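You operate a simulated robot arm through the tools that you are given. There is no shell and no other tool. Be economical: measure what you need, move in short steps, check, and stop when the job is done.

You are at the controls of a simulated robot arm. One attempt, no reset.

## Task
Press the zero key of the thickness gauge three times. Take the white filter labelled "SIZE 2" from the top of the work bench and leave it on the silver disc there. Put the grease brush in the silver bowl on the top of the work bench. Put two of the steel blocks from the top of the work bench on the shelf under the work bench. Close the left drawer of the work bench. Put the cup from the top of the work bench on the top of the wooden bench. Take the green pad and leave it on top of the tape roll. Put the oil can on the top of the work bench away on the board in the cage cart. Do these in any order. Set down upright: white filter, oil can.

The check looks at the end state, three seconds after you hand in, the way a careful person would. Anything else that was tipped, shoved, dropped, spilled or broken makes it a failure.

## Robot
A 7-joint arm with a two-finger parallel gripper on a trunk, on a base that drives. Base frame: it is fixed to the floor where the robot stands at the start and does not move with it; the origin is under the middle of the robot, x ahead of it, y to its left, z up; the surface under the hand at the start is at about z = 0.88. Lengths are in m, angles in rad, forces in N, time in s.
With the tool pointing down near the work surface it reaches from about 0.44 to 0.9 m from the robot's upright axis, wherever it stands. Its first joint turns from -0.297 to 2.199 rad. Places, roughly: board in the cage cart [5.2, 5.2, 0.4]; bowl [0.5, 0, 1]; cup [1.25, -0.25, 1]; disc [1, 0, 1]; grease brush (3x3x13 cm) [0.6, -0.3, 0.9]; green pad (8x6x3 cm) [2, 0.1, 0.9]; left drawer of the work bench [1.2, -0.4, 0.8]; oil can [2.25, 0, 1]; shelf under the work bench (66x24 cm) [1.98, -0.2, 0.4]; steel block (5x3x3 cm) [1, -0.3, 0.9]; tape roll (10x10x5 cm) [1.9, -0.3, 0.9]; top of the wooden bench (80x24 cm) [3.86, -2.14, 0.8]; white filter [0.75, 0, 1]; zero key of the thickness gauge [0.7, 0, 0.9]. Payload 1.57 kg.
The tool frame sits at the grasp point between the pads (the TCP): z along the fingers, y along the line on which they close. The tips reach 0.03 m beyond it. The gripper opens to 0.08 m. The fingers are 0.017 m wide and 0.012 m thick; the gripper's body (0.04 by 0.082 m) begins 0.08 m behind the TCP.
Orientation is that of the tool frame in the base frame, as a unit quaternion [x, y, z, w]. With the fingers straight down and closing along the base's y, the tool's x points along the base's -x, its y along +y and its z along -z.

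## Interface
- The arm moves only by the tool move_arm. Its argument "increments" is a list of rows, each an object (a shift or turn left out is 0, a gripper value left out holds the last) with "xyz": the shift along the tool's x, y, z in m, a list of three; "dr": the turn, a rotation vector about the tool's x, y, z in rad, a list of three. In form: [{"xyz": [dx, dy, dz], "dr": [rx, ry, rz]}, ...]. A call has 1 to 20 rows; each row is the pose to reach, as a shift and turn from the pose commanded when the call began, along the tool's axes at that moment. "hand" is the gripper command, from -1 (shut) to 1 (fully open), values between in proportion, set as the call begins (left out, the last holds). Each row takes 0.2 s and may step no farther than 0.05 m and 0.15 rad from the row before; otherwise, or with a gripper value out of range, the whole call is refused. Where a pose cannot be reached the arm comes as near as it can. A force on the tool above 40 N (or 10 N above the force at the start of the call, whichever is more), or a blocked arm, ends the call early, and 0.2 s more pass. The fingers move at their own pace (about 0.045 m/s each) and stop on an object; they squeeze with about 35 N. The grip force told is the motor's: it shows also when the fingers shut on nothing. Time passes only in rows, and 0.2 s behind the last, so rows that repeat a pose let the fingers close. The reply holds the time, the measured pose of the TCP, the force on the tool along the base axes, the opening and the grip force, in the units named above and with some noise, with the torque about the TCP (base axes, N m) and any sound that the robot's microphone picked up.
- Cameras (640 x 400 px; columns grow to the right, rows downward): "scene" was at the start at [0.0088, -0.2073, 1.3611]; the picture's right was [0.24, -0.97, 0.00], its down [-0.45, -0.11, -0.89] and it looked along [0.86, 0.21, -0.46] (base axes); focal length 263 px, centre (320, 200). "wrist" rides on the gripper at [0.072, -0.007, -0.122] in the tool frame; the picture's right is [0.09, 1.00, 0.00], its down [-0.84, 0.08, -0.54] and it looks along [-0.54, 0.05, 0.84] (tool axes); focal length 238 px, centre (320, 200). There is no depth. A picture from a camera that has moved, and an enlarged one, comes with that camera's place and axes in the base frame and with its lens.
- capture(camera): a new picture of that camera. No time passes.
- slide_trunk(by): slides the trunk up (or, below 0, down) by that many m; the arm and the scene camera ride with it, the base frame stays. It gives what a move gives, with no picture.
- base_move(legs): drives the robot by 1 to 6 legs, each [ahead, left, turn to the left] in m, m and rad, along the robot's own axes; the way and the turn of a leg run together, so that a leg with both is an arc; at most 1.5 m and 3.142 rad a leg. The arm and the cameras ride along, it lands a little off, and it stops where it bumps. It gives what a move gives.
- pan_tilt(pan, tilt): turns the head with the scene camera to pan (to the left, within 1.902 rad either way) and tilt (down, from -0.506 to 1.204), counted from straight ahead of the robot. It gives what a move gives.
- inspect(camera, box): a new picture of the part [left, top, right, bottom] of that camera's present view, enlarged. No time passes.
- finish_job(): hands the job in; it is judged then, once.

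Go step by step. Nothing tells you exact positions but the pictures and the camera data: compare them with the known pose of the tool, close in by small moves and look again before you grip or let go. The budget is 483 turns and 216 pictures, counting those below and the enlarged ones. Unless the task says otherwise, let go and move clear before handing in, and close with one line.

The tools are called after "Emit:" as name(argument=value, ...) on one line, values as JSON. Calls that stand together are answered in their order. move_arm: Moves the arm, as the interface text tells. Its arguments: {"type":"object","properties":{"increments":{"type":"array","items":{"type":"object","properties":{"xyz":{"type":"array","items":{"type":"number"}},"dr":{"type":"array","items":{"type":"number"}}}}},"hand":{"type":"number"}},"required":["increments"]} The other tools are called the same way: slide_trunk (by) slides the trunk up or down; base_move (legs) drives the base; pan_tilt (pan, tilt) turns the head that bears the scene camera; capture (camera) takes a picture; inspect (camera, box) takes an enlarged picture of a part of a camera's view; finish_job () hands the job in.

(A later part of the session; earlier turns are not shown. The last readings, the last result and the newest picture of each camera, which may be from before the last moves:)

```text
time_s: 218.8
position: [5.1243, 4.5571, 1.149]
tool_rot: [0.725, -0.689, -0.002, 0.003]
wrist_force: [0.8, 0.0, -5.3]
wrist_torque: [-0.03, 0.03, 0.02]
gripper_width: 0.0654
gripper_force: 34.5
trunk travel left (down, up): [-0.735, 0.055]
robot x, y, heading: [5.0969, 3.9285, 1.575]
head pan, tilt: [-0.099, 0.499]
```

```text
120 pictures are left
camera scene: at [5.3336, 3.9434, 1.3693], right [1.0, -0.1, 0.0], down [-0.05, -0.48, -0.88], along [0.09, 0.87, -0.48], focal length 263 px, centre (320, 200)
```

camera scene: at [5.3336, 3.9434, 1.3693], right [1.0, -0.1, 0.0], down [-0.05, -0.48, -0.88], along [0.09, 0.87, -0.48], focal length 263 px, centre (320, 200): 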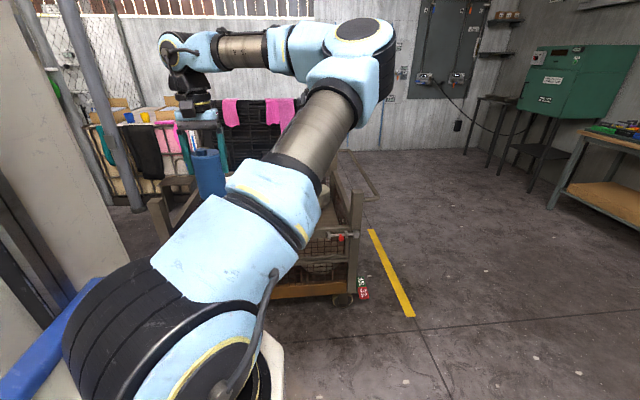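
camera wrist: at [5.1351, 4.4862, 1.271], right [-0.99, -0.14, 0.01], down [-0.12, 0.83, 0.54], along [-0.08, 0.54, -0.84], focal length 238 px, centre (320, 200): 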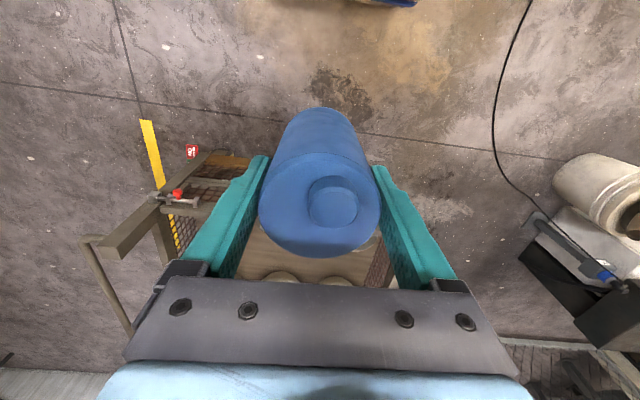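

Emit:
slide_trunk(by=0.05)

Emit:
base_move(legs=[[0.2, 0, 0]])

Emit:
capture(camera="wrist")

Emit:
pan_tilt(pan=0.25, tilt=0.5)

Emit:
capture(camera="scene")

```text
time_s: 219.7
position: [5.1257, 4.5557, 1.1994]
tool_rot: [0.725, -0.689, -0.002, 0.002]
wrist_force: [-0.4, -0.3, -4.6]
wrist_torque: [-0.01, -0.01, -0.02]
gripper_width: 0.0653
gripper_force: 35.0
trunk travel left (down, up): [-0.785, 0.005]
robot x, y, heading: [5.0944, 3.9266, 1.572]
head pan, tilt: [-0.099, 0.499]
```

```text
time_s: 221.3
position: [5.1219, 4.7558, 1.1992]
tool_rot: [0.726, -0.688, -0.002, 0.001]
wrist_force: [-0.2, -0.2, -4.6]
wrist_torque: [-0.02, -0.01, 0.01]
gripper_width: 0.0654
gripper_force: 35.4
trunk travel left (down, up): [-0.785, 0.005]
robot x, y, heading: [5.0913, 4.1295, 1.574]
head pan, tilt: [-0.099, 0.499]
```

```text
119 pictures are left
camera wrist: at [5.133, 4.6847, 1.321], right [-0.99, -0.15, 0.01], down [-0.12, 0.83, 0.54], along [-0.08, 0.54, -0.84], focal length 238 px, centre (320, 200)
```

wrist: 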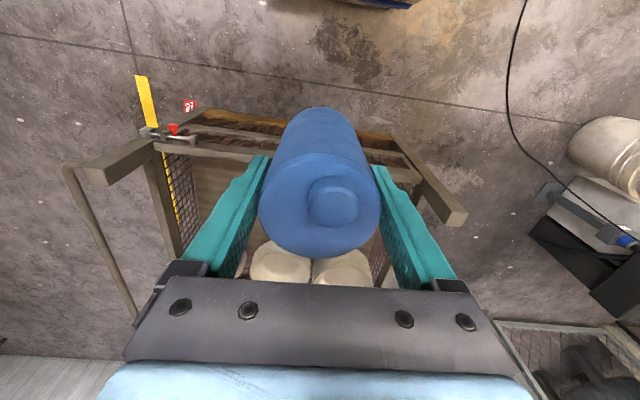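

```text
time_s: 222.1
position: [5.1229, 4.7563, 1.1989]
tool_rot: [0.727, -0.687, -0.001, 0.002]
wrist_force: [-0.8, 0.7, -5.1]
wrist_torque: [-0.03, -0.03, 0.02]
gripper_width: 0.0651
gripper_force: 34.8
trunk travel left (down, up): [-0.785, 0.005]
robot x, y, heading: [5.0978, 4.1305, 1.571]
head pan, tilt: [0.25, 0.499]
```

```text
118 pictures are left
camera scene: at [5.3017, 4.1401, 1.4193], right [0.97, 0.25, 0.0], down [0.12, -0.46, -0.88], along [-0.22, 0.85, -0.48], focal length 263 px, centre (320, 200)
```

scene: 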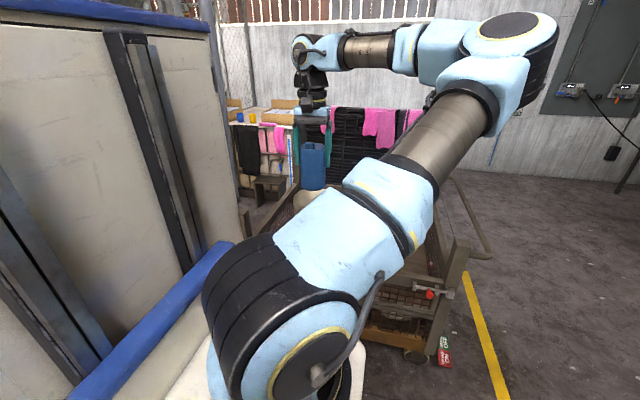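

The cart's front rail is at about z 0.62, with a free strip of board between rail and pots. Driving closer and extending over the strip.

Emit:
base_move(legs=[[0.28, 0, 0]])

Emit:
move_arm(increments=[{"xyz": [-0.045, 0, 0]}, {"xyz": [-0.09, 0, 0]}, {"xyz": [-0.13, 0, 0]}, {"xyz": [-0.17, -0.02, 0]}])

Emit:
capture(camera="wrist")

```text
time_s: 224.1
position: [5.123, 5.0408, 1.1992]
tool_rot: [0.725, -0.689, -0.002, 0.002]
wrist_force: [0.1, 0.0, -4.0]
wrist_torque: [-0.01, 0.0, 0.04]
gripper_width: 0.0655
gripper_force: 35.2
trunk travel left (down, up): [-0.785, 0.005]
robot x, y, heading: [5.0949, 4.4145, 1.577]
head pan, tilt: [0.25, 0.499]
```

```text
time_s: 225.1
position: [5.1348, 5.2111, 1.1986]
tool_rot: [0.725, -0.689, -0.001, 0.003]
wrist_force: [0.0, -0.6, -4.3]
wrist_torque: [0.02, -0.01, -0.02]
gripper_width: 0.0654
gripper_force: 34.7
trunk travel left (down, up): [-0.785, 0.005]
robot x, y, heading: [5.0967, 4.4152, 1.569]
head pan, tilt: [0.25, 0.499]
```

```text
117 pictures are left
camera wrist: at [5.1455, 5.1406, 1.3216], right [-0.99, -0.14, 0.01], down [-0.12, 0.83, 0.54], along [-0.08, 0.54, -0.84], focal length 238 px, centre (320, 200)
```

wrist: 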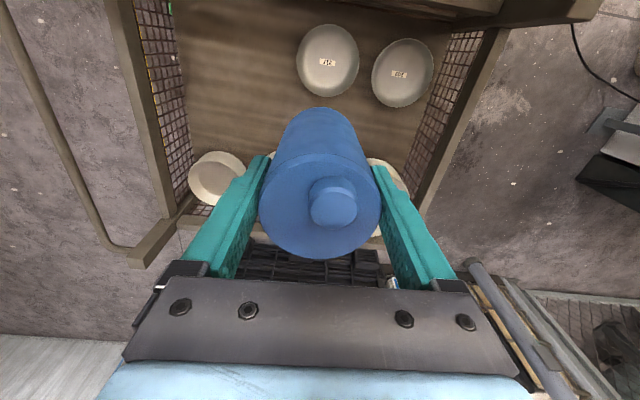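

Two round items sit at the front left of the board; free space is on the right around (5.41, 5.26). Shifting the base right.

Emit:
base_move(legs=[[0, -0.28, 0]])

Emit:
capture(camera="wrist")

```text
time_s: 227.1
position: [5.4174, 5.2122, 1.1994]
tool_rot: [0.725, -0.689, -0.001, 0.002]
wrist_force: [0.0, 0.5, -5.2]
wrist_torque: [-0.03, -0.04, -0.01]
gripper_width: 0.0655
gripper_force: 35.2
trunk travel left (down, up): [-0.785, 0.005]
robot x, y, heading: [5.3716, 4.4159, 1.569]
head pan, tilt: [0.25, 0.499]
```

```text
116 pictures are left
camera wrist: at [5.4268, 5.1408, 1.3213], right [-0.99, -0.14, 0.01], down [-0.12, 0.83, 0.54], along [-0.08, 0.54, -0.84], focal length 238 px, centre (320, 200)
```

wrist: 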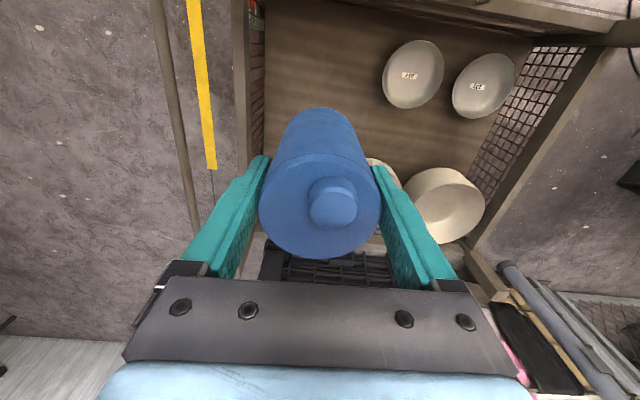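

Emit:
move_arm(increments=[{"xyz": [-0.025, 0, 0]}])

Emit:
slide_trunk(by=-0.4)

Emit:
capture(camera="wrist")

Emit:
capture(camera="scene")

```text
time_s: 227.4
position: [5.4158, 5.236, 1.1982]
tool_rot: [0.723, -0.691, -0.001, 0.003]
wrist_force: [0.7, -0.6, -5.9]
wrist_torque: [-0.01, 0.03, 0.0]
gripper_width: 0.0654
gripper_force: 34.4
trunk travel left (down, up): [-0.785, 0.005]
robot x, y, heading: [5.3751, 4.4188, 1.57]
head pan, tilt: [0.25, 0.499]
```

```text
time_s: 231.3
position: [5.416, 5.2367, 0.7989]
tool_rot: [0.725, -0.689, -0.002, 0.001]
wrist_force: [0.3, 0.9, -5.6]
wrist_torque: [-0.03, 0.02, -0.01]
gripper_width: 0.0653
gripper_force: 35.2
trunk travel left (down, up): [-0.385, 0.405]
robot x, y, heading: [5.3701, 4.4126, 1.567]
head pan, tilt: [0.25, 0.499]
```

```text
115 pictures are left
camera wrist: at [5.4252, 5.1657, 0.9204], right [-0.99, -0.14, 0.01], down [-0.12, 0.83, 0.54], along [-0.08, 0.54, -0.84], focal length 238 px, centre (320, 200)
```

wrist: 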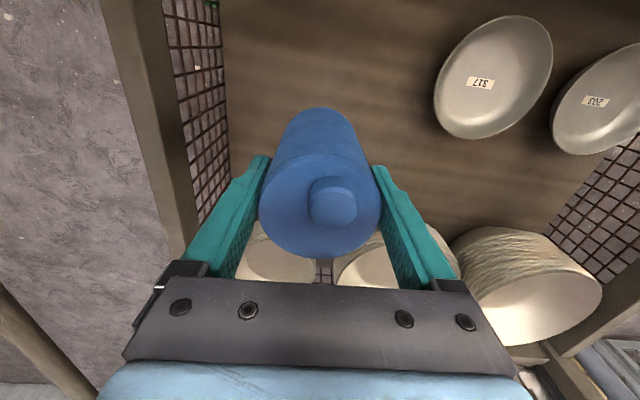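

```text
114 pictures are left
camera scene: at [5.5798, 4.4242, 1.0193], right [0.97, 0.25, 0.0], down [0.12, -0.46, -0.88], along [-0.22, 0.85, -0.48], focal length 263 px, centre (320, 200)
```

scene: 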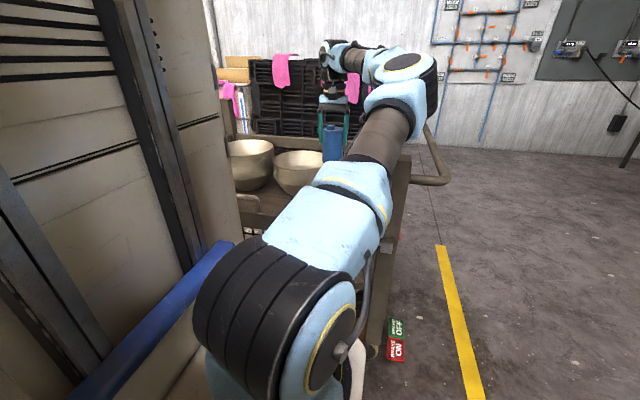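

Emit:
slide_trunk(by=-0.25)

Emit:
capture(camera="wrist")

```text
time_s: 233.9
position: [5.3781, 5.2307, 0.5751]
tool_rot: [0.733, -0.68, -0.009, -0.018]
wrist_force: [-0.4, -0.6, -5.5]
wrist_torque: [-0.01, -0.01, 0.02]
gripper_width: 0.0654
gripper_force: 34.9
trunk travel left (down, up): [-0.135, 0.655]
robot x, y, heading: [5.3592, 4.4144, 1.585]
head pan, tilt: [0.25, 0.499]
```

```text
113 pictures are left
camera wrist: at [5.3881, 5.1546, 0.6945], right [-0.99, -0.17, -0.02], down [-0.15, 0.81, 0.57], along [-0.08, 0.57, -0.82], focal length 238 px, centre (320, 200)
```

wrist: 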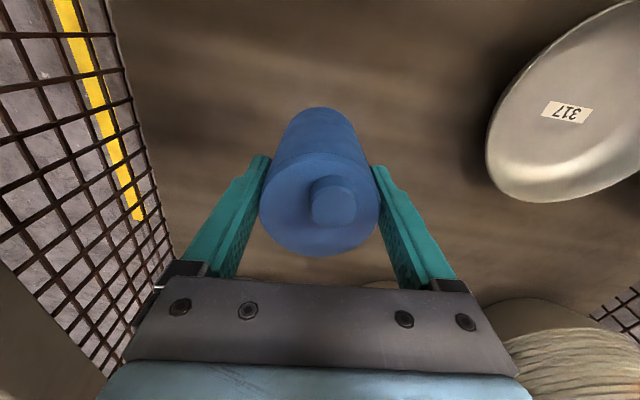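

The arm was deflected – some link touches the cart. Looking.

Emit:
capture(camera="scene")

Emit:
slide_trunk(by=0.06)

Emit:
capture(camera="scene")

```text
112 pictures are left
camera scene: at [5.5613, 4.4192, 0.7707], right [0.97, 0.26, 0.01], down [0.13, -0.45, -0.88], along [-0.23, 0.85, -0.47], focal length 263 px, centre (320, 200)
```

scene: 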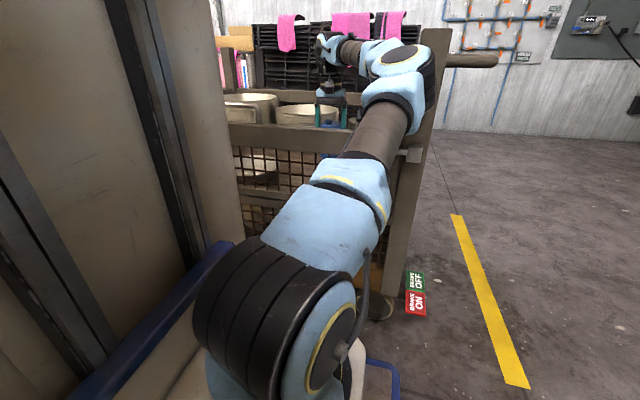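

```text
time_s: 234.9
position: [5.3613, 5.2057, 0.5673]
tool_rot: [0.75, -0.661, 0.012, 0.025]
wrist_force: [0.9, -0.2, -3.4]
wrist_torque: [0.04, -0.04, 0.02]
gripper_width: 0.0653
gripper_force: 35.1
trunk travel left (down, up): [-0.195, 0.595]
robot x, y, heading: [5.3712, 4.3976, 1.561]
head pan, tilt: [0.25, 0.499]
```

```text
111 pictures are left
camera scene: at [5.5747, 4.4028, 0.8211], right [0.97, 0.24, 0.01], down [0.12, -0.46, -0.88], along [-0.21, 0.85, -0.48], focal length 263 px, centre (320, 200)
```

scene: 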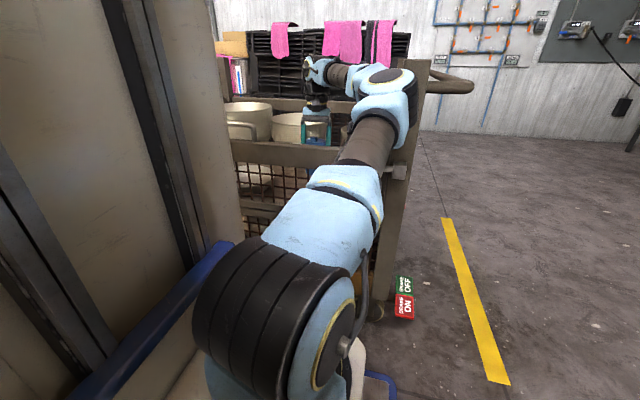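

Emit:
inspect(camera="scene", box=[290, 30, 480, 250])

Emit:
capture(camera="wrist")

```text
1.82 times, centred on (385, 140) of scene
camera zoom: at [5.5747, 4.4028, 0.8211], right [0.97, 0.24, 0.01], down [0.12, -0.46, -0.88], along [-0.21, 0.85, -0.48], focal length 478 px, centre (202, 309)
```

zoom: 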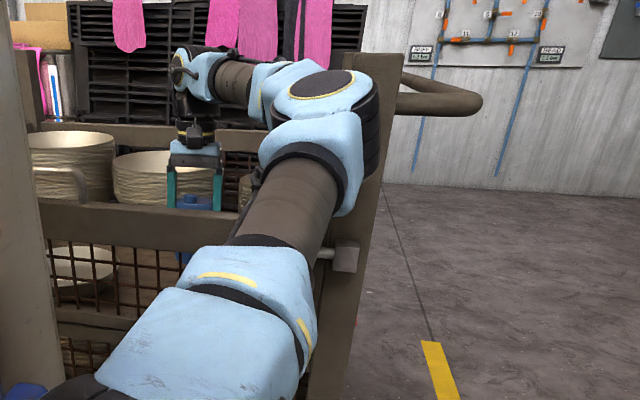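

```text
109 pictures are left
camera wrist: at [5.378, 5.1426, 0.6927], right [-0.98, -0.22, 0.03], down [-0.18, 0.85, 0.5], along [-0.13, 0.48, -0.87], focal length 238 px, centre (320, 200)
```

wrist: 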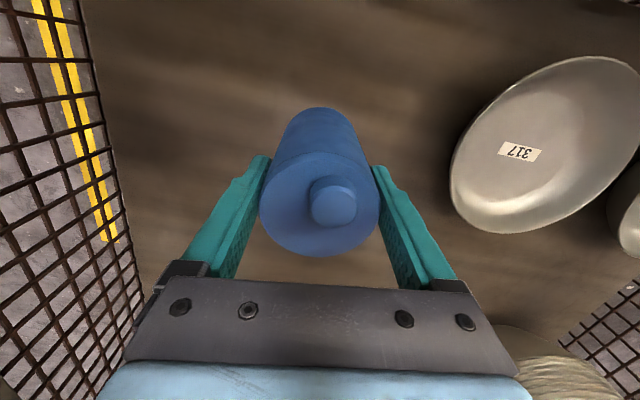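

Emit:
slide_trunk(by=0.06)

Emit:
capture(camera="scene")

```text
time_s: 235.6
position: [5.3497, 5.1876, 0.5633]
tool_rot: [0.753, -0.654, 0.031, 0.072]
wrist_force: [-0.1, 0.2, -4.9]
wrist_torque: [0.01, -0.03, 0.03]
gripper_width: 0.065
gripper_force: 35.0
trunk travel left (down, up): [-0.236, 0.554]
robot x, y, heading: [5.37, 4.3906, 1.561]
head pan, tilt: [0.25, 0.499]
stopped: the arm was blocked; the commanded pose is now the measured one
```

```text
108 pictures are left
camera scene: at [5.5765, 4.3936, 0.8747], right [0.97, 0.24, 0.0], down [0.11, -0.46, -0.88], along [-0.21, 0.85, -0.48], focal length 263 px, centre (320, 200)
```

scene: 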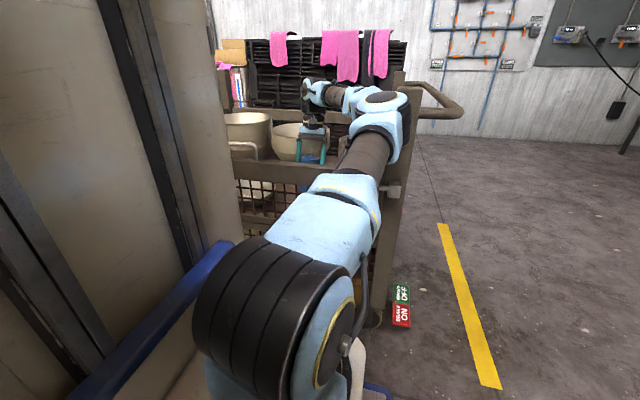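

The elbow seems caught under the cart's side rail on the right. I'll go down a bit, shift left, and try rising again.

Emit:
slide_trunk(by=-0.05)

Emit:
base_move(legs=[[0, 0.06, 0]])

Emit:
capture(camera="scene")

Emit:
capture(camera="wrist")

```text
time_s: 236.6
position: [5.3539, 5.1915, 0.5212]
tool_rot: [0.753, -0.654, 0.027, 0.064]
wrist_force: [0.9, 0.1, -5.6]
wrist_torque: [0.02, -0.05, -0.05]
gripper_width: 0.0652
gripper_force: 35.2
trunk travel left (down, up): [-0.186, 0.604]
robot x, y, heading: [5.3736, 4.3912, 1.559]
head pan, tilt: [0.25, 0.499]
```

```text
time_s: 237.5
position: [5.2957, 5.1934, 0.5083]
tool_rot: [0.751, -0.655, 0.031, 0.074]
wrist_force: [-0.3, 0.8, -5.1]
wrist_torque: [0.02, -0.03, 0.0]
gripper_width: 0.0651
gripper_force: 34.8
trunk travel left (down, up): [-0.186, 0.604]
robot x, y, heading: [5.3121, 4.3948, 1.558]
head pan, tilt: [0.25, 0.499]
```

```text
107 pictures are left
camera scene: at [5.5192, 4.3997, 0.8206], right [0.97, 0.24, 0.0], down [0.11, -0.47, -0.88], along [-0.21, 0.85, -0.48], focal length 263 px, centre (320, 200)
```

scene: 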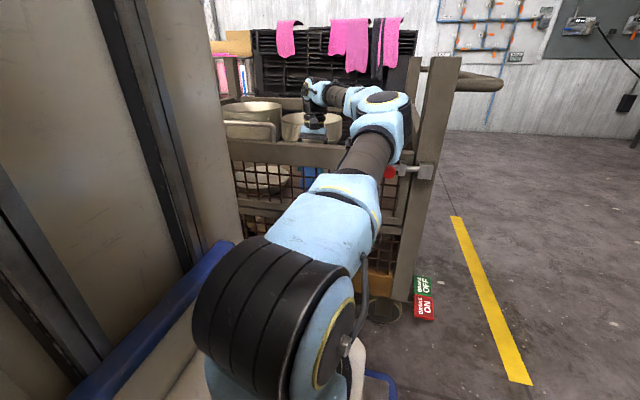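

```text
106 pictures are left
camera wrist: at [5.3177, 5.1432, 0.638], right [-0.97, -0.22, 0.08], down [-0.17, 0.89, 0.42], along [-0.17, 0.39, -0.9], focal length 238 px, centre (320, 200)
```

wrist: 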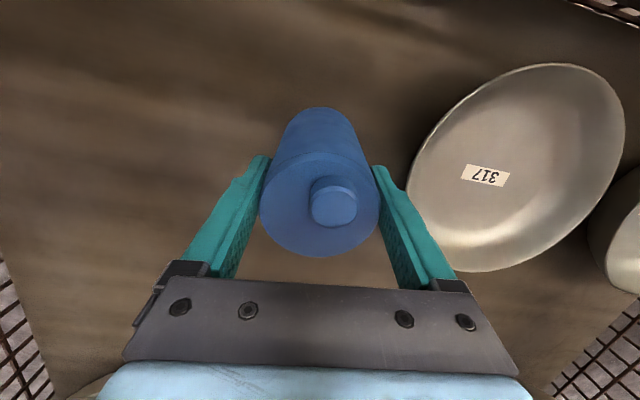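

Clear of the post now. Raising a little, then re-levelling the tool.

Emit:
slide_trunk(by=0.1)

```text
time_s: 238.8
position: [5.2965, 5.1945, 0.6064]
tool_rot: [0.751, -0.655, 0.032, 0.073]
wrist_force: [0.2, 0.3, -5.8]
wrist_torque: [0.01, -0.06, 0.0]
gripper_width: 0.0654
gripper_force: 35.0
trunk travel left (down, up): [-0.286, 0.504]
robot x, y, heading: [5.3104, 4.393, 1.56]
head pan, tilt: [0.25, 0.499]
```

Emit:
move_arm(increments=[{"dr": [0.034, -0.072, 0]}, {"dr": [0.068, -0.144, 0]}])

Emit:
capture(camera="wrist")

Emit:
capture(camera="scene")

```text
time_s: 239.4
position: [5.2959, 5.1949, 0.6077]
tool_rot: [0.755, -0.656, -0.001, 0.0]
wrist_force: [-0.2, 0.0, -4.7]
wrist_torque: [-0.01, 0.0, 0.0]
gripper_width: 0.0653
gripper_force: 34.9
trunk travel left (down, up): [-0.286, 0.504]
robot x, y, heading: [5.3109, 4.3909, 1.556]
head pan, tilt: [0.25, 0.499]
```

```text
105 pictures are left
camera wrist: at [5.3112, 5.1241, 0.7298], right [-0.97, -0.23, 0.0], down [-0.19, 0.82, 0.54], along [-0.12, 0.53, -0.84], focal length 238 px, centre (320, 200)
```

wrist: 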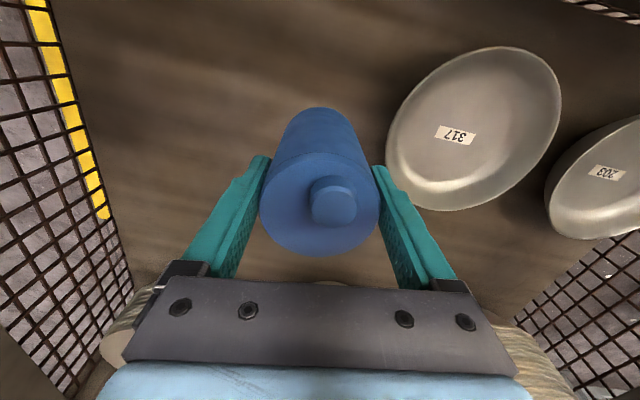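

```text
104 pictures are left
camera scene: at [5.5192, 4.3998, 0.9207], right [0.97, 0.24, 0.0], down [0.11, -0.47, -0.88], along [-0.21, 0.85, -0.48], focal length 263 px, centre (320, 200)
```

scene: 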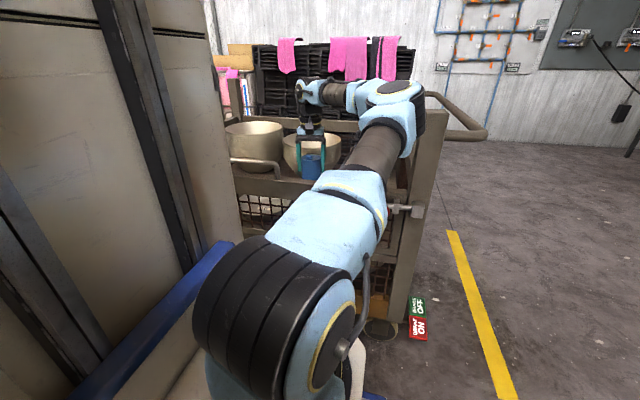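

Emit:
base_move(legs=[[0, 0.06, 0]])

Emit:
move_arm(increments=[{"xyz": [-0.009, -0.042, 0]}, {"xyz": [-0.018, -0.083, 0]}])

Emit:
slide_trunk(by=-0.08)

Emit:
capture(camera="wrist")

Emit:
capture(camera="scene")

```text
time_s: 240.4
position: [5.2356, 5.1953, 0.6082]
tool_rot: [0.753, -0.658, 0.001, 0.001]
wrist_force: [-0.1, 0.5, -4.5]
wrist_torque: [-0.03, -0.02, -0.01]
gripper_width: 0.0654
gripper_force: 34.4
trunk travel left (down, up): [-0.286, 0.504]
robot x, y, heading: [5.2487, 4.396, 1.563]
head pan, tilt: [0.25, 0.499]
```

```text
time_s: 241.0
position: [5.3128, 5.225, 0.6057]
tool_rot: [0.754, -0.656, 0.0, 0.001]
wrist_force: [0.0, 1.2, -5.0]
wrist_torque: [-0.02, -0.02, 0.04]
gripper_width: 0.0651
gripper_force: 34.8
trunk travel left (down, up): [-0.286, 0.504]
robot x, y, heading: [5.2497, 4.3925, 1.565]
head pan, tilt: [0.25, 0.499]
```

```text
time_s: 242.2
position: [5.3142, 5.2252, 0.5256]
tool_rot: [0.754, -0.657, 0.0, 0.002]
wrist_force: [-0.5, 0.7, -5.1]
wrist_torque: [0.0, 0.01, 0.01]
gripper_width: 0.0654
gripper_force: 35.2
trunk travel left (down, up): [-0.206, 0.584]
robot x, y, heading: [5.2501, 4.3934, 1.559]
head pan, tilt: [0.25, 0.499]
```

```text
103 pictures are left
camera wrist: at [5.3289, 5.1548, 0.6485], right [-0.97, -0.23, 0.0], down [-0.19, 0.82, 0.54], along [-0.12, 0.53, -0.84], focal length 238 px, centre (320, 200)
```

wrist: 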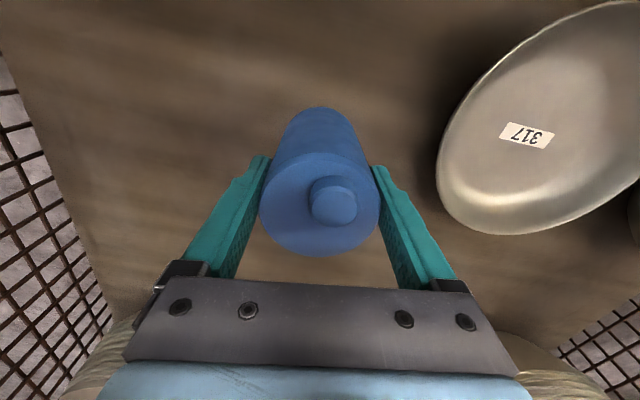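

```text
102 pictures are left
camera scene: at [5.4586, 4.4004, 0.8407], right [0.97, 0.24, 0.0], down [0.11, -0.47, -0.88], along [-0.21, 0.85, -0.48], focal length 263 px, centre (320, 200)
```

scene: 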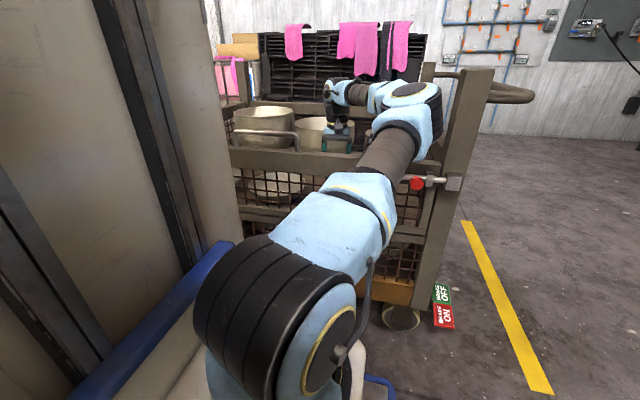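

Position is good and clear of the bowl. Lowering with the arm in small steps.

Emit:
move_arm(increments=[{"xyz": [0, 0, 0.01]}, {"xyz": [0, 0, 0.02]}, {"xyz": [0, 0, 0.03]}, {"xyz": [0, 0, 0.04]}])

Emit:
capture(camera="wrist")

```text
time_s: 243.2
position: [5.313, 5.2248, 0.4891]
tool_rot: [0.754, -0.657, -0.003, 0.0]
wrist_force: [0.8, -4.7, 19.6]
wrist_torque: [-0.44, -0.31, 0.22]
gripper_width: 0.0655
gripper_force: 34.8
trunk travel left (down, up): [-0.206, 0.584]
robot x, y, heading: [5.252, 4.3933, 1.56]
head pan, tilt: [0.25, 0.499]
```

```text
101 pictures are left
camera wrist: at [5.3286, 5.1538, 0.6119], right [-0.97, -0.23, 0.0], down [-0.19, 0.82, 0.54], along [-0.12, 0.53, -0.84], focal length 238 px, centre (320, 200)
```

wrist: 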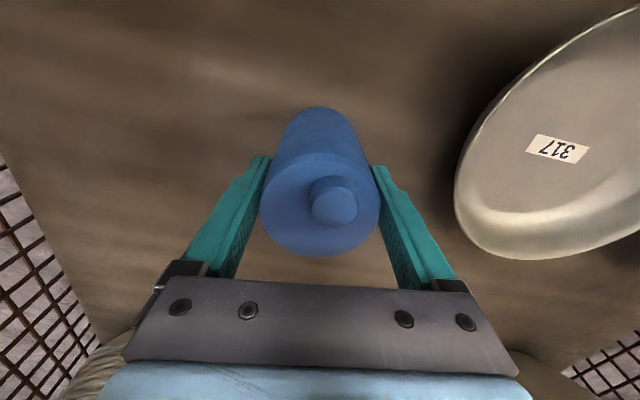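

Contact with the board (z≈0.42). Releasing.

Emit:
move_arm(hand=1, increments=[{"xyz": [0, 0, -0.003]}, {"xyz": [0, 0, -0.003]}, {"xyz": [0, 0, -0.003]}])

Emit:
capture(camera="wrist")

```text
time_s: 244.0
position: [5.3132, 5.2245, 0.4889]
tool_rot: [0.753, -0.658, 0.0, 0.001]
wrist_force: [-0.7, -0.5, 0.0]
wrist_torque: [0.0, 0.0, 0.04]
gripper_width: 0.0798
gripper_force: 0.0
trunk travel left (down, up): [-0.206, 0.584]
robot x, y, heading: [5.2526, 4.391, 1.555]
head pan, tilt: [0.25, 0.499]
```

```text
100 pictures are left
camera wrist: at [5.3287, 5.1545, 0.6113], right [-0.97, -0.23, 0.0], down [-0.19, 0.82, 0.54], along [-0.12, 0.53, -0.84], focal length 238 px, centre (320, 200)
```

wrist: 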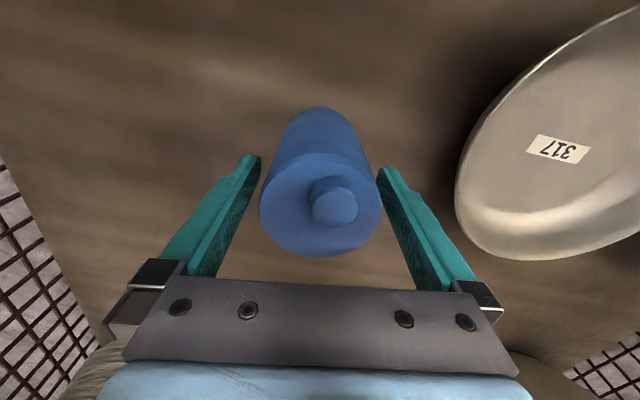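

Stands freely. Rising straight up by arm, then trunk, and checking.

Emit:
move_arm(increments=[{"xyz": [0, 0, -0.03]}, {"xyz": [0, 0, -0.06]}, {"xyz": [0, 0, -0.1]}, {"xyz": [0, 0, -0.14]}])

Emit:
slide_trunk(by=0.4)

Emit:
capture(camera="wrist")

Emit:
capture(camera="scene")

```text
time_s: 245.0
position: [5.3137, 5.2236, 0.6295]
tool_rot: [0.754, -0.657, 0.001, 0.001]
wrist_force: [0.0, -0.5, -0.5]
wrist_torque: [0.02, -0.02, 0.0]
gripper_width: 0.0798
gripper_force: 0.1
trunk travel left (down, up): [-0.206, 0.584]
robot x, y, heading: [5.2499, 4.395, 1.557]
head pan, tilt: [0.25, 0.499]
```

```text
time_s: 248.8
position: [5.3139, 5.225, 1.0297]
tool_rot: [0.754, -0.657, 0.0, 0.002]
wrist_force: [0.8, 0.0, 0.1]
wrist_torque: [0.01, 0.03, -0.04]
gripper_width: 0.0804
gripper_force: 0.0
trunk travel left (down, up): [-0.606, 0.184]
robot x, y, heading: [5.2536, 4.3924, 1.56]
head pan, tilt: [0.25, 0.499]
```

```text
99 pictures are left
camera wrist: at [5.3298, 5.1541, 1.1518], right [-0.97, -0.23, 0.0], down [-0.19, 0.82, 0.54], along [-0.12, 0.53, -0.84], focal length 238 px, centre (320, 200)
```

wrist: 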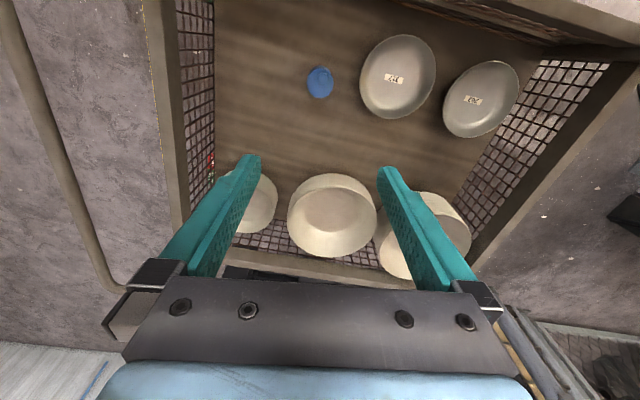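

```text
98 pictures are left
camera scene: at [5.4586, 4.4003, 1.2407], right [0.97, 0.24, 0.0], down [0.11, -0.47, -0.88], along [-0.21, 0.85, -0.48], focal length 263 px, centre (320, 200)
```

scene: 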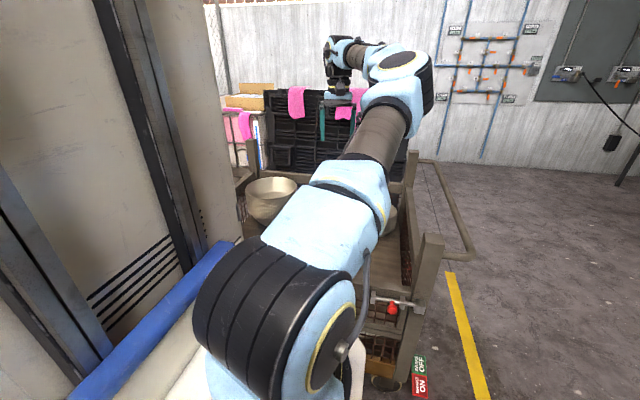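

The oil can stands on the board and the cart hasn't moved. Drawing the arm in and driving back along the same route.

Emit:
slide_trunk(by=0.15)

Emit:
base_move(legs=[[-0.9, 0.2, 0], [-0.12, 0.42, 0], [-0.75, 0.3, 0], [-1.3, 0, 0]])

```text
time_s: 250.6
position: [5.3141, 5.2239, 1.1787]
tool_rot: [0.754, -0.657, -0.001, 0.001]
wrist_force: [-0.3, -0.5, -0.1]
wrist_torque: [0.04, 0.01, -0.02]
gripper_width: 0.0802
gripper_force: 0.1
trunk travel left (down, up): [-0.756, 0.034]
robot x, y, heading: [5.2515, 4.3983, 1.563]
head pan, tilt: [0.25, 0.499]
```

```text
time_s: 257.2
position: [4.7683, 4.2171, 1.1799]
tool_rot: [0.757, -0.653, 0.0, 0.001]
wrist_force: [-0.1, 0.0, -0.4]
wrist_torque: [-0.01, -0.03, 0.01]
gripper_width: 0.0797
gripper_force: 0.1
trunk travel left (down, up): [-0.756, 0.034]
robot x, y, heading: [4.7124, 3.3867, 1.564]
head pan, tilt: [0.25, 0.499]
stopped in leg 2: the robot was blocked; the commanded pose is now the measured one
```

Blocked, probably by the fan on my left. Easing right and looking.

Emit:
base_move(legs=[[0, -0.06, 0]])

Emit:
pan_tilt(pan=0.5, tilt=0.5)

Emit:
capture(camera="scene")

Emit:
capture(camera="wrist")

```text
time_s: 258.2
position: [4.8285, 4.2177, 1.1811]
tool_rot: [0.758, -0.653, 0.0, 0.0]
wrist_force: [0.5, -1.0, 0.5]
wrist_torque: [-0.01, 0.01, 0.03]
gripper_width: 0.0799
gripper_force: 0.0
trunk travel left (down, up): [-0.756, 0.034]
robot x, y, heading: [4.7742, 3.3854, 1.573]
head pan, tilt: [0.25, 0.499]
```

```text
time_s: 259.0
position: [4.8295, 4.2166, 1.1788]
tool_rot: [0.757, -0.654, 0.0, 0.0]
wrist_force: [0.5, 0.4, -0.4]
wrist_torque: [0.0, 0.01, 0.03]
gripper_width: 0.0799
gripper_force: 0.0
trunk travel left (down, up): [-0.756, 0.034]
robot x, y, heading: [4.7747, 3.3833, 1.57]
head pan, tilt: [0.499, 0.499]
```

```text
97 pictures are left
camera scene: at [4.9606, 3.3863, 1.3907], right [0.88, 0.48, 0.0], down [0.23, -0.42, -0.88], along [-0.42, 0.77, -0.48], focal length 263 px, centre (320, 200)
```

scene: 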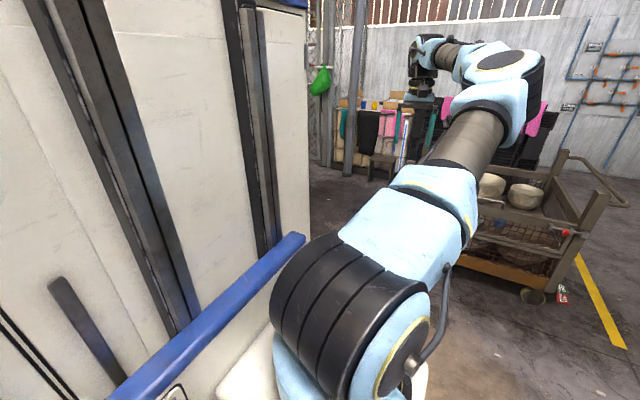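

```text
96 pictures are left
camera wrist: at [4.8454, 4.1468, 1.3024], right [-0.97, -0.24, 0.0], down [-0.2, 0.82, 0.54], along [-0.13, 0.53, -0.84], focal length 238 px, centre (320, 200)
```

wrist: 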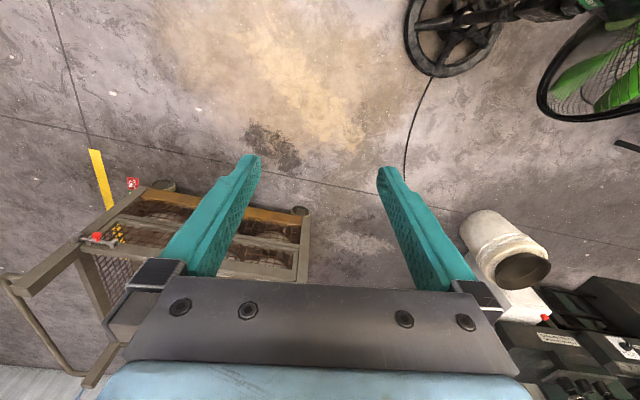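

The fan stands. I'll back up a little before moving left.

Emit:
base_move(legs=[[-0.15, 0, 0], [0, 0.22, 0], [-0.75, 0.25, 0], [-1.25, 0, 0]])

Emit:
capture(camera="wrist")

```text
time_s: 271.4
position: [4.3582, 2.078, 1.1806]
tool_rot: [0.76, -0.65, 0.0, 0.001]
wrist_force: [-0.3, 1.0, 0.7]
wrist_torque: [-0.04, -0.01, -0.02]
gripper_width: 0.0802
gripper_force: 0.0
trunk travel left (down, up): [-0.756, 0.034]
robot x, y, heading: [4.3138, 1.2451, 1.583]
head pan, tilt: [0.499, 0.499]
```

```text
95 pictures are left
camera wrist: at [4.3759, 2.0075, 1.3024], right [-0.97, -0.25, 0.0], down [-0.21, 0.81, 0.54], along [-0.14, 0.52, -0.84], focal length 238 px, centre (320, 200)
```

wrist: 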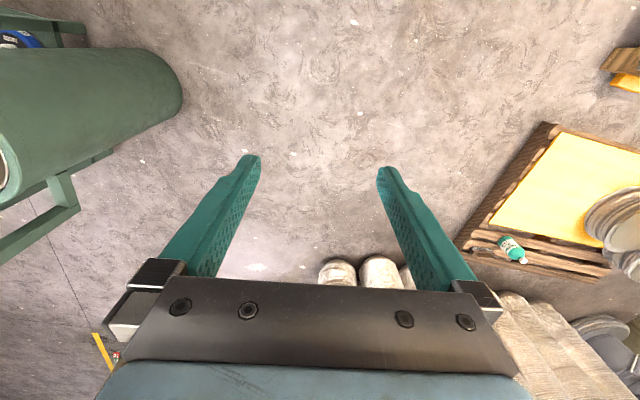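

Emit:
move_arm(increments=[{"xyz": [0.045, 0, 0], "dr": [0, 0, 0.04]}, {"xyz": [0.09, 0, 0], "dr": [0, 0, 0.08]}, {"xyz": [0.135, 0, 0], "dr": [0, 0, 0.12]}, {"xyz": [0.18, 0, 0], "dr": [0, 0, 0.15]}])

Emit:
base_move(legs=[[-1.5, 0, 0], [-1.1, 0, 0], [0, 1.5, 0], [0, 0.85, 0]])

Emit:
capture(camera="wrist")

```text
time_s: 272.4
position: [4.3859, 1.9007, 1.1811]
tool_rot: [0.709, -0.705, 0.001, 0.002]
wrist_force: [0.8, 0.3, -0.1]
wrist_torque: [-0.08, -0.06, -0.01]
gripper_width: 0.08
gripper_force: 0.1
trunk travel left (down, up): [-0.756, 0.034]
robot x, y, heading: [4.3147, 1.2479, 1.578]
head pan, tilt: [0.499, 0.499]
```

```text
time_s: 296.2
position: [2.0653, -0.77, 1.1806]
tool_rot: [0.717, -0.697, 0.0, 0.001]
wrist_force: [0.2, 0.3, 0.5]
wrist_torque: [0.01, 0.02, 0.02]
gripper_width: 0.08
gripper_force: 0.1
trunk travel left (down, up): [-0.756, 0.034]
robot x, y, heading: [2.0042, -1.4236, 1.598]
head pan, tilt: [0.499, 0.499]
```

```text
94 pictures are left
camera wrist: at [2.0735, -0.8405, 1.3028], right [-0.99, -0.12, 0.0], down [-0.1, 0.83, 0.54], along [-0.07, 0.54, -0.84], focal length 238 px, centre (320, 200)
```

wrist: 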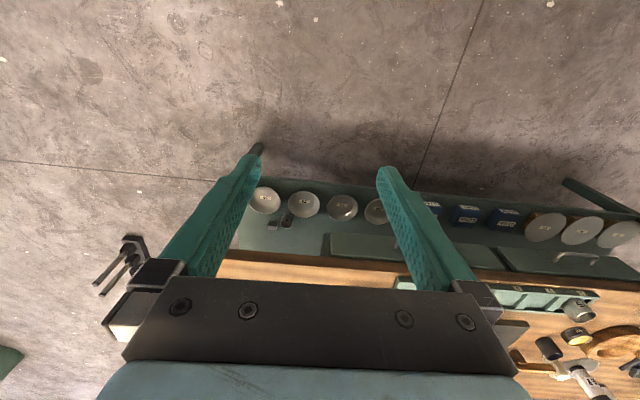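

Both shelf block and bowls look fine. Squaring up and moving in toward the green pad.

Emit:
slide_trunk(by=0.03)

Emit:
base_move(legs=[[0, 0, -0.027], [0.62, 0, 0]])

Emit:
capture(camera="wrist")

```text
time_s: 297.0
position: [2.0667, -0.7691, 1.2112]
tool_rot: [0.717, -0.697, -0.001, 0.0]
wrist_force: [0.1, 0.3, -0.3]
wrist_torque: [0.0, -0.01, -0.01]
gripper_width: 0.0801
gripper_force: 0.0
trunk travel left (down, up): [-0.786, 0.004]
robot x, y, heading: [2.005, -1.4231, 1.604]
head pan, tilt: [0.499, 0.499]
```

```text
time_s: 300.8
position: [2.0799, -0.1458, 1.2099]
tool_rot: [0.708, -0.706, -0.001, 0.001]
wrist_force: [0.5, 0.1, -0.3]
wrist_torque: [0.02, 0.0, -0.01]
gripper_width: 0.0801
gripper_force: 0.0
trunk travel left (down, up): [-0.786, 0.004]
robot x, y, heading: [2.0061, -0.7989, 1.579]
head pan, tilt: [0.499, 0.499]
```

```text
93 pictures are left
camera wrist: at [2.0852, -0.2179, 1.3328], right [-1.0, -0.1, 0.0], down [-0.08, 0.84, 0.54], along [-0.05, 0.54, -0.84], focal length 238 px, centre (320, 200)
```

wrist: 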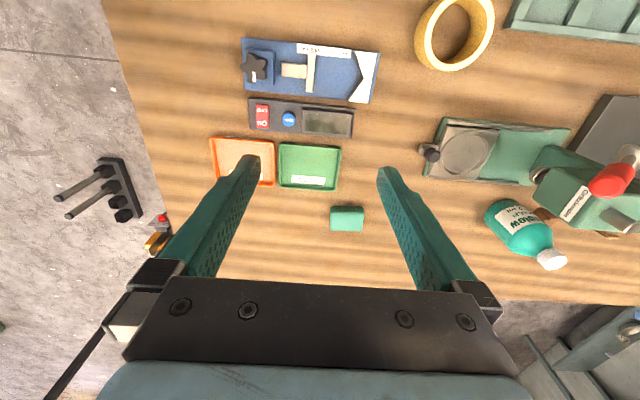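

The green pad is at about (1.997, 0.09), wide side along x, so I turn the tool 90° to grip it along y.

Emit:
base_move(legs=[[0.035, 0, 0]])

Emit:
move_arm(increments=[{"dr": [0, 0, 0.15]}, {"dr": [0, 0, 0.3]}, {"dr": [0, 0, 0.45]}, {"dr": [0, 0, 0.6]}, {"dr": [0, 0, 0.75]}, {"dr": [0, 0, 0.9]}, {"dr": [0, 0, 1.05]}, {"dr": [0, 0, 1.2]}, {"dr": [0, 0, 1.35]}, {"dr": [0, 0, 1.5]}, {"dr": [0, 0, 1.571]}])

Emit:
move_arm(increments=[{"xyz": [0.02, 0.045, 0]}, {"xyz": [0.04, 0.09, 0]}, {"xyz": [0.06, 0.13, 0]}, {"xyz": [0.08, 0.17, 0]}, {"xyz": [0.083, 0.2, 0.03]}, {"xyz": [0.083, 0.2, 0.07]}])

Emit:
capture(camera="wrist")

```text
time_s: 301.6
position: [2.0768, -0.1367, 1.2106]
tool_rot: [0.71, -0.705, -0.001, 0.0]
wrist_force: [0.8, 0.7, 0.4]
wrist_torque: [0.02, 0.01, -0.03]
gripper_width: 0.0803
gripper_force: 0.2
trunk travel left (down, up): [-0.786, 0.004]
robot x, y, heading: [2.0034, -0.7892, 1.581]
head pan, tilt: [0.499, 0.499]
stopped in leg 1: the robot was blocked; the commanded pose is now the measured one
```

```text
time_s: 304.0
position: [2.0776, -0.1367, 1.2104]
tool_rot: [-0.002, 1.0, -0.001, 0.0]
wrist_force: [-0.1, -0.7, 0.6]
wrist_torque: [-0.03, 0.02, -0.02]
gripper_width: 0.0799
gripper_force: 0.1
trunk travel left (down, up): [-0.786, 0.004]
robot x, y, heading: [2.0089, -0.7916, 1.584]
head pan, tilt: [0.499, 0.499]
```

```text
time_s: 305.4
position: [1.9915, 0.0606, 1.139]
tool_rot: [-0.004, 1.0, 0.0, -0.001]
wrist_force: [0.0, -0.2, -1.2]
wrist_torque: [0.03, -0.04, -0.01]
gripper_width: 0.0801
gripper_force: 0.0
trunk travel left (down, up): [-0.786, 0.004]
robot x, y, heading: [2.0053, -0.7936, 1.583]
head pan, tilt: [0.499, 0.499]
```

```text
92 pictures are left
camera wrist: at [1.9191, 0.0535, 1.2621], right [-0.1, 0.99, 0.0], down [0.84, 0.08, 0.54], along [0.54, 0.05, -0.84], focal length 238 px, centre (320, 200)
```

wrist: 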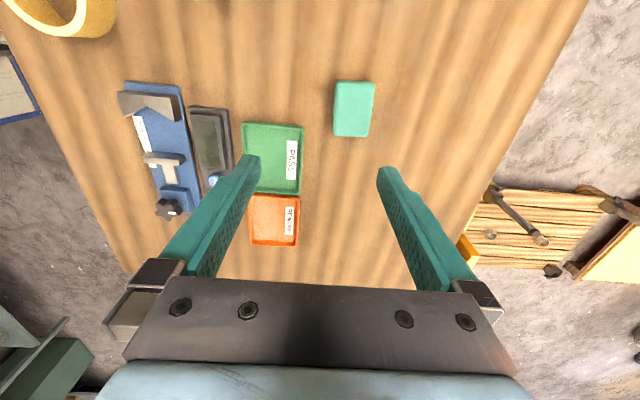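

Emit:
move_arm(increments=[{"xyz": [0.004, 0.025, 0.02]}, {"xyz": [0.008, 0.046, 0.05]}, {"xyz": [0.008, 0.046, 0.09]}, {"xyz": [0.008, 0.046, 0.13]}])

Emit:
capture(camera="wrist")

```text
time_s: 306.4
position: [1.9838, 0.1083, 1.0091]
tool_rot: [-0.004, 1.0, 0.001, -0.001]
wrist_force: [-1.0, 0.3, -0.4]
wrist_torque: [0.01, -0.01, 0.01]
gripper_width: 0.0801
gripper_force: 0.0
trunk travel left (down, up): [-0.786, 0.004]
robot x, y, heading: [2.0075, -0.7892, 1.58]
head pan, tilt: [0.499, 0.499]
```

```text
91 pictures are left
camera wrist: at [1.9111, 0.101, 1.1321], right [-0.1, 0.99, 0.0], down [0.84, 0.08, 0.54], along [0.54, 0.05, -0.84], focal length 238 px, centre (320, 200)
```

wrist: 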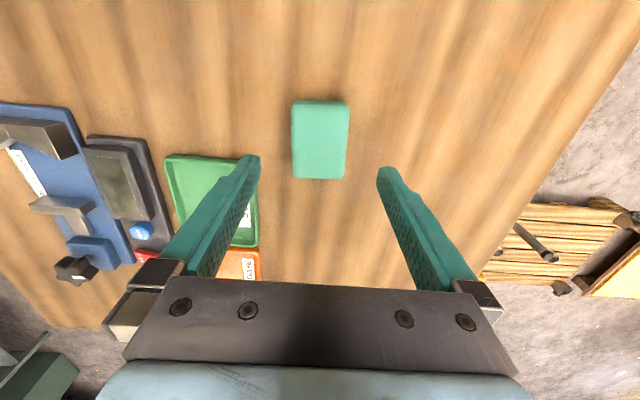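

Emit:
move_arm(increments=[{"xyz": [0, 0, 0.03], "dr": [0, 0, -0.05]}, {"xyz": [0, 0, 0.06], "dr": [0, 0, -0.095]}, {"xyz": [0, 0, 0.08], "dr": [0, 0, -0.095]}, {"xyz": [0, 0, 0.092], "dr": [0, 0, -0.095]}])

Emit:
move_arm(hand=-1, increments=[{"xyz": [0, 0, 0]}, {"xyz": [0, 0, 0]}, {"xyz": [0, 0, 0]}, {"xyz": [0, 0, 0]}])

Emit:
move_arm(increments=[{"xyz": [0, 0, -0.03]}, {"xyz": [0, 0, -0.07]}, {"xyz": [0, 0, -0.11]}, {"xyz": [0, 0, -0.16]}, {"xyz": [0, 0, -0.21]}])

Emit:
capture(camera="wrist")

```text
time_s: 307.4
position: [1.9845, 0.1084, 0.9177]
tool_rot: [-0.051, 0.999, 0.0, 0.0]
wrist_force: [-0.3, -1.0, 0.2]
wrist_torque: [0.02, 0.01, -0.01]
gripper_width: 0.0799
gripper_force: 0.1
trunk travel left (down, up): [-0.786, 0.004]
robot x, y, heading: [2.0027, -0.7931, 1.578]
head pan, tilt: [0.499, 0.499]
```

```text
time_s: 308.4
position: [1.984, 0.1077, 0.918]
tool_rot: [-0.05, 0.999, 0.0, -0.001]
wrist_force: [-0.3, 0.2, 0.0]
wrist_torque: [-0.01, 0.01, 0.06]
gripper_width: 0.0543
gripper_force: 34.7
trunk travel left (down, up): [-0.786, 0.004]
robot x, y, heading: [2.0035, -0.7933, 1.584]
head pan, tilt: [0.499, 0.499]
```

```text
time_s: 309.6
position: [1.9843, 0.104, 1.1275]
tool_rot: [-0.05, 0.999, -0.001, -0.001]
wrist_force: [0.0, 1.1, -0.9]
wrist_torque: [-0.06, 0.09, 0.01]
gripper_width: 0.0539
gripper_force: 35.2
out of reach, approached as far as the arm can: row 5
trunk travel left (down, up): [-0.786, 0.004]
robot x, y, heading: [2.0037, -0.7908, 1.581]
head pan, tilt: [0.499, 0.499]
```

```text
90 pictures are left
camera wrist: at [1.9124, 0.0901, 1.2498], right [-0.19, 0.98, 0.0], down [0.83, 0.16, 0.54], along [0.53, 0.1, -0.84], focal length 238 px, centre (320, 200)
```

wrist: 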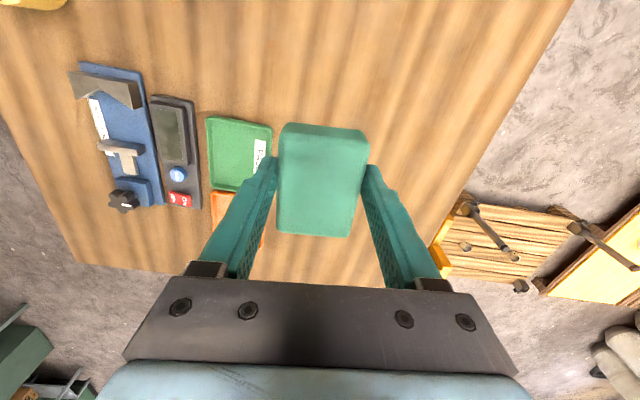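

Pad held. Backing the base a little, then moving toward the tape roll while staying clear of the press handle.

Emit:
base_move(legs=[[-0.1, 0, 0]])

Emit:
move_arm(increments=[{"xyz": [0.004, -0.045, 0]}, {"xyz": [0.008, -0.09, 0]}, {"xyz": [0.012, -0.135, 0]}, {"xyz": [0.016, -0.18, 0]}, {"xyz": [0.022, -0.22, 0]}, {"xyz": [0.026, -0.26, 0]}])

Emit:
capture(camera="wrist")

```text
time_s: 310.8
position: [1.9838, 0.0041, 1.1271]
tool_rot: [-0.051, 0.999, 0.0, -0.001]
wrist_force: [-1.0, 0.2, -0.4]
wrist_torque: [-0.01, 0.0, 0.03]
gripper_width: 0.054
gripper_force: 34.6
trunk travel left (down, up): [-0.786, 0.004]
robot x, y, heading: [2.0056, -0.8902, 1.576]
head pan, tilt: [0.499, 0.499]
```

```text
time_s: 312.2
position: [1.9836, -0.2594, 1.1279]
tool_rot: [-0.05, 0.999, -0.001, -0.001]
wrist_force: [0.1, 0.3, -1.1]
wrist_torque: [-0.01, -0.02, -0.02]
gripper_width: 0.0541
gripper_force: 34.6
trunk travel left (down, up): [-0.786, 0.004]
robot x, y, heading: [2.0028, -0.8931, 1.58]
head pan, tilt: [0.499, 0.499]
```

```text
89 pictures are left
camera wrist: at [1.9117, -0.2719, 1.2512], right [-0.19, 0.98, 0.0], down [0.83, 0.16, 0.54], along [0.53, 0.1, -0.84], focal length 238 px, centre (320, 200)
```

wrist: 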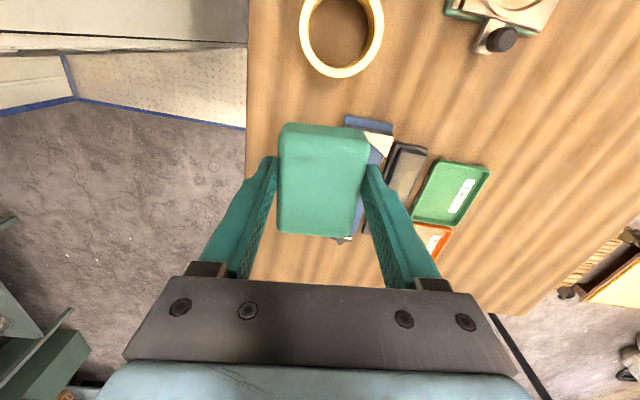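

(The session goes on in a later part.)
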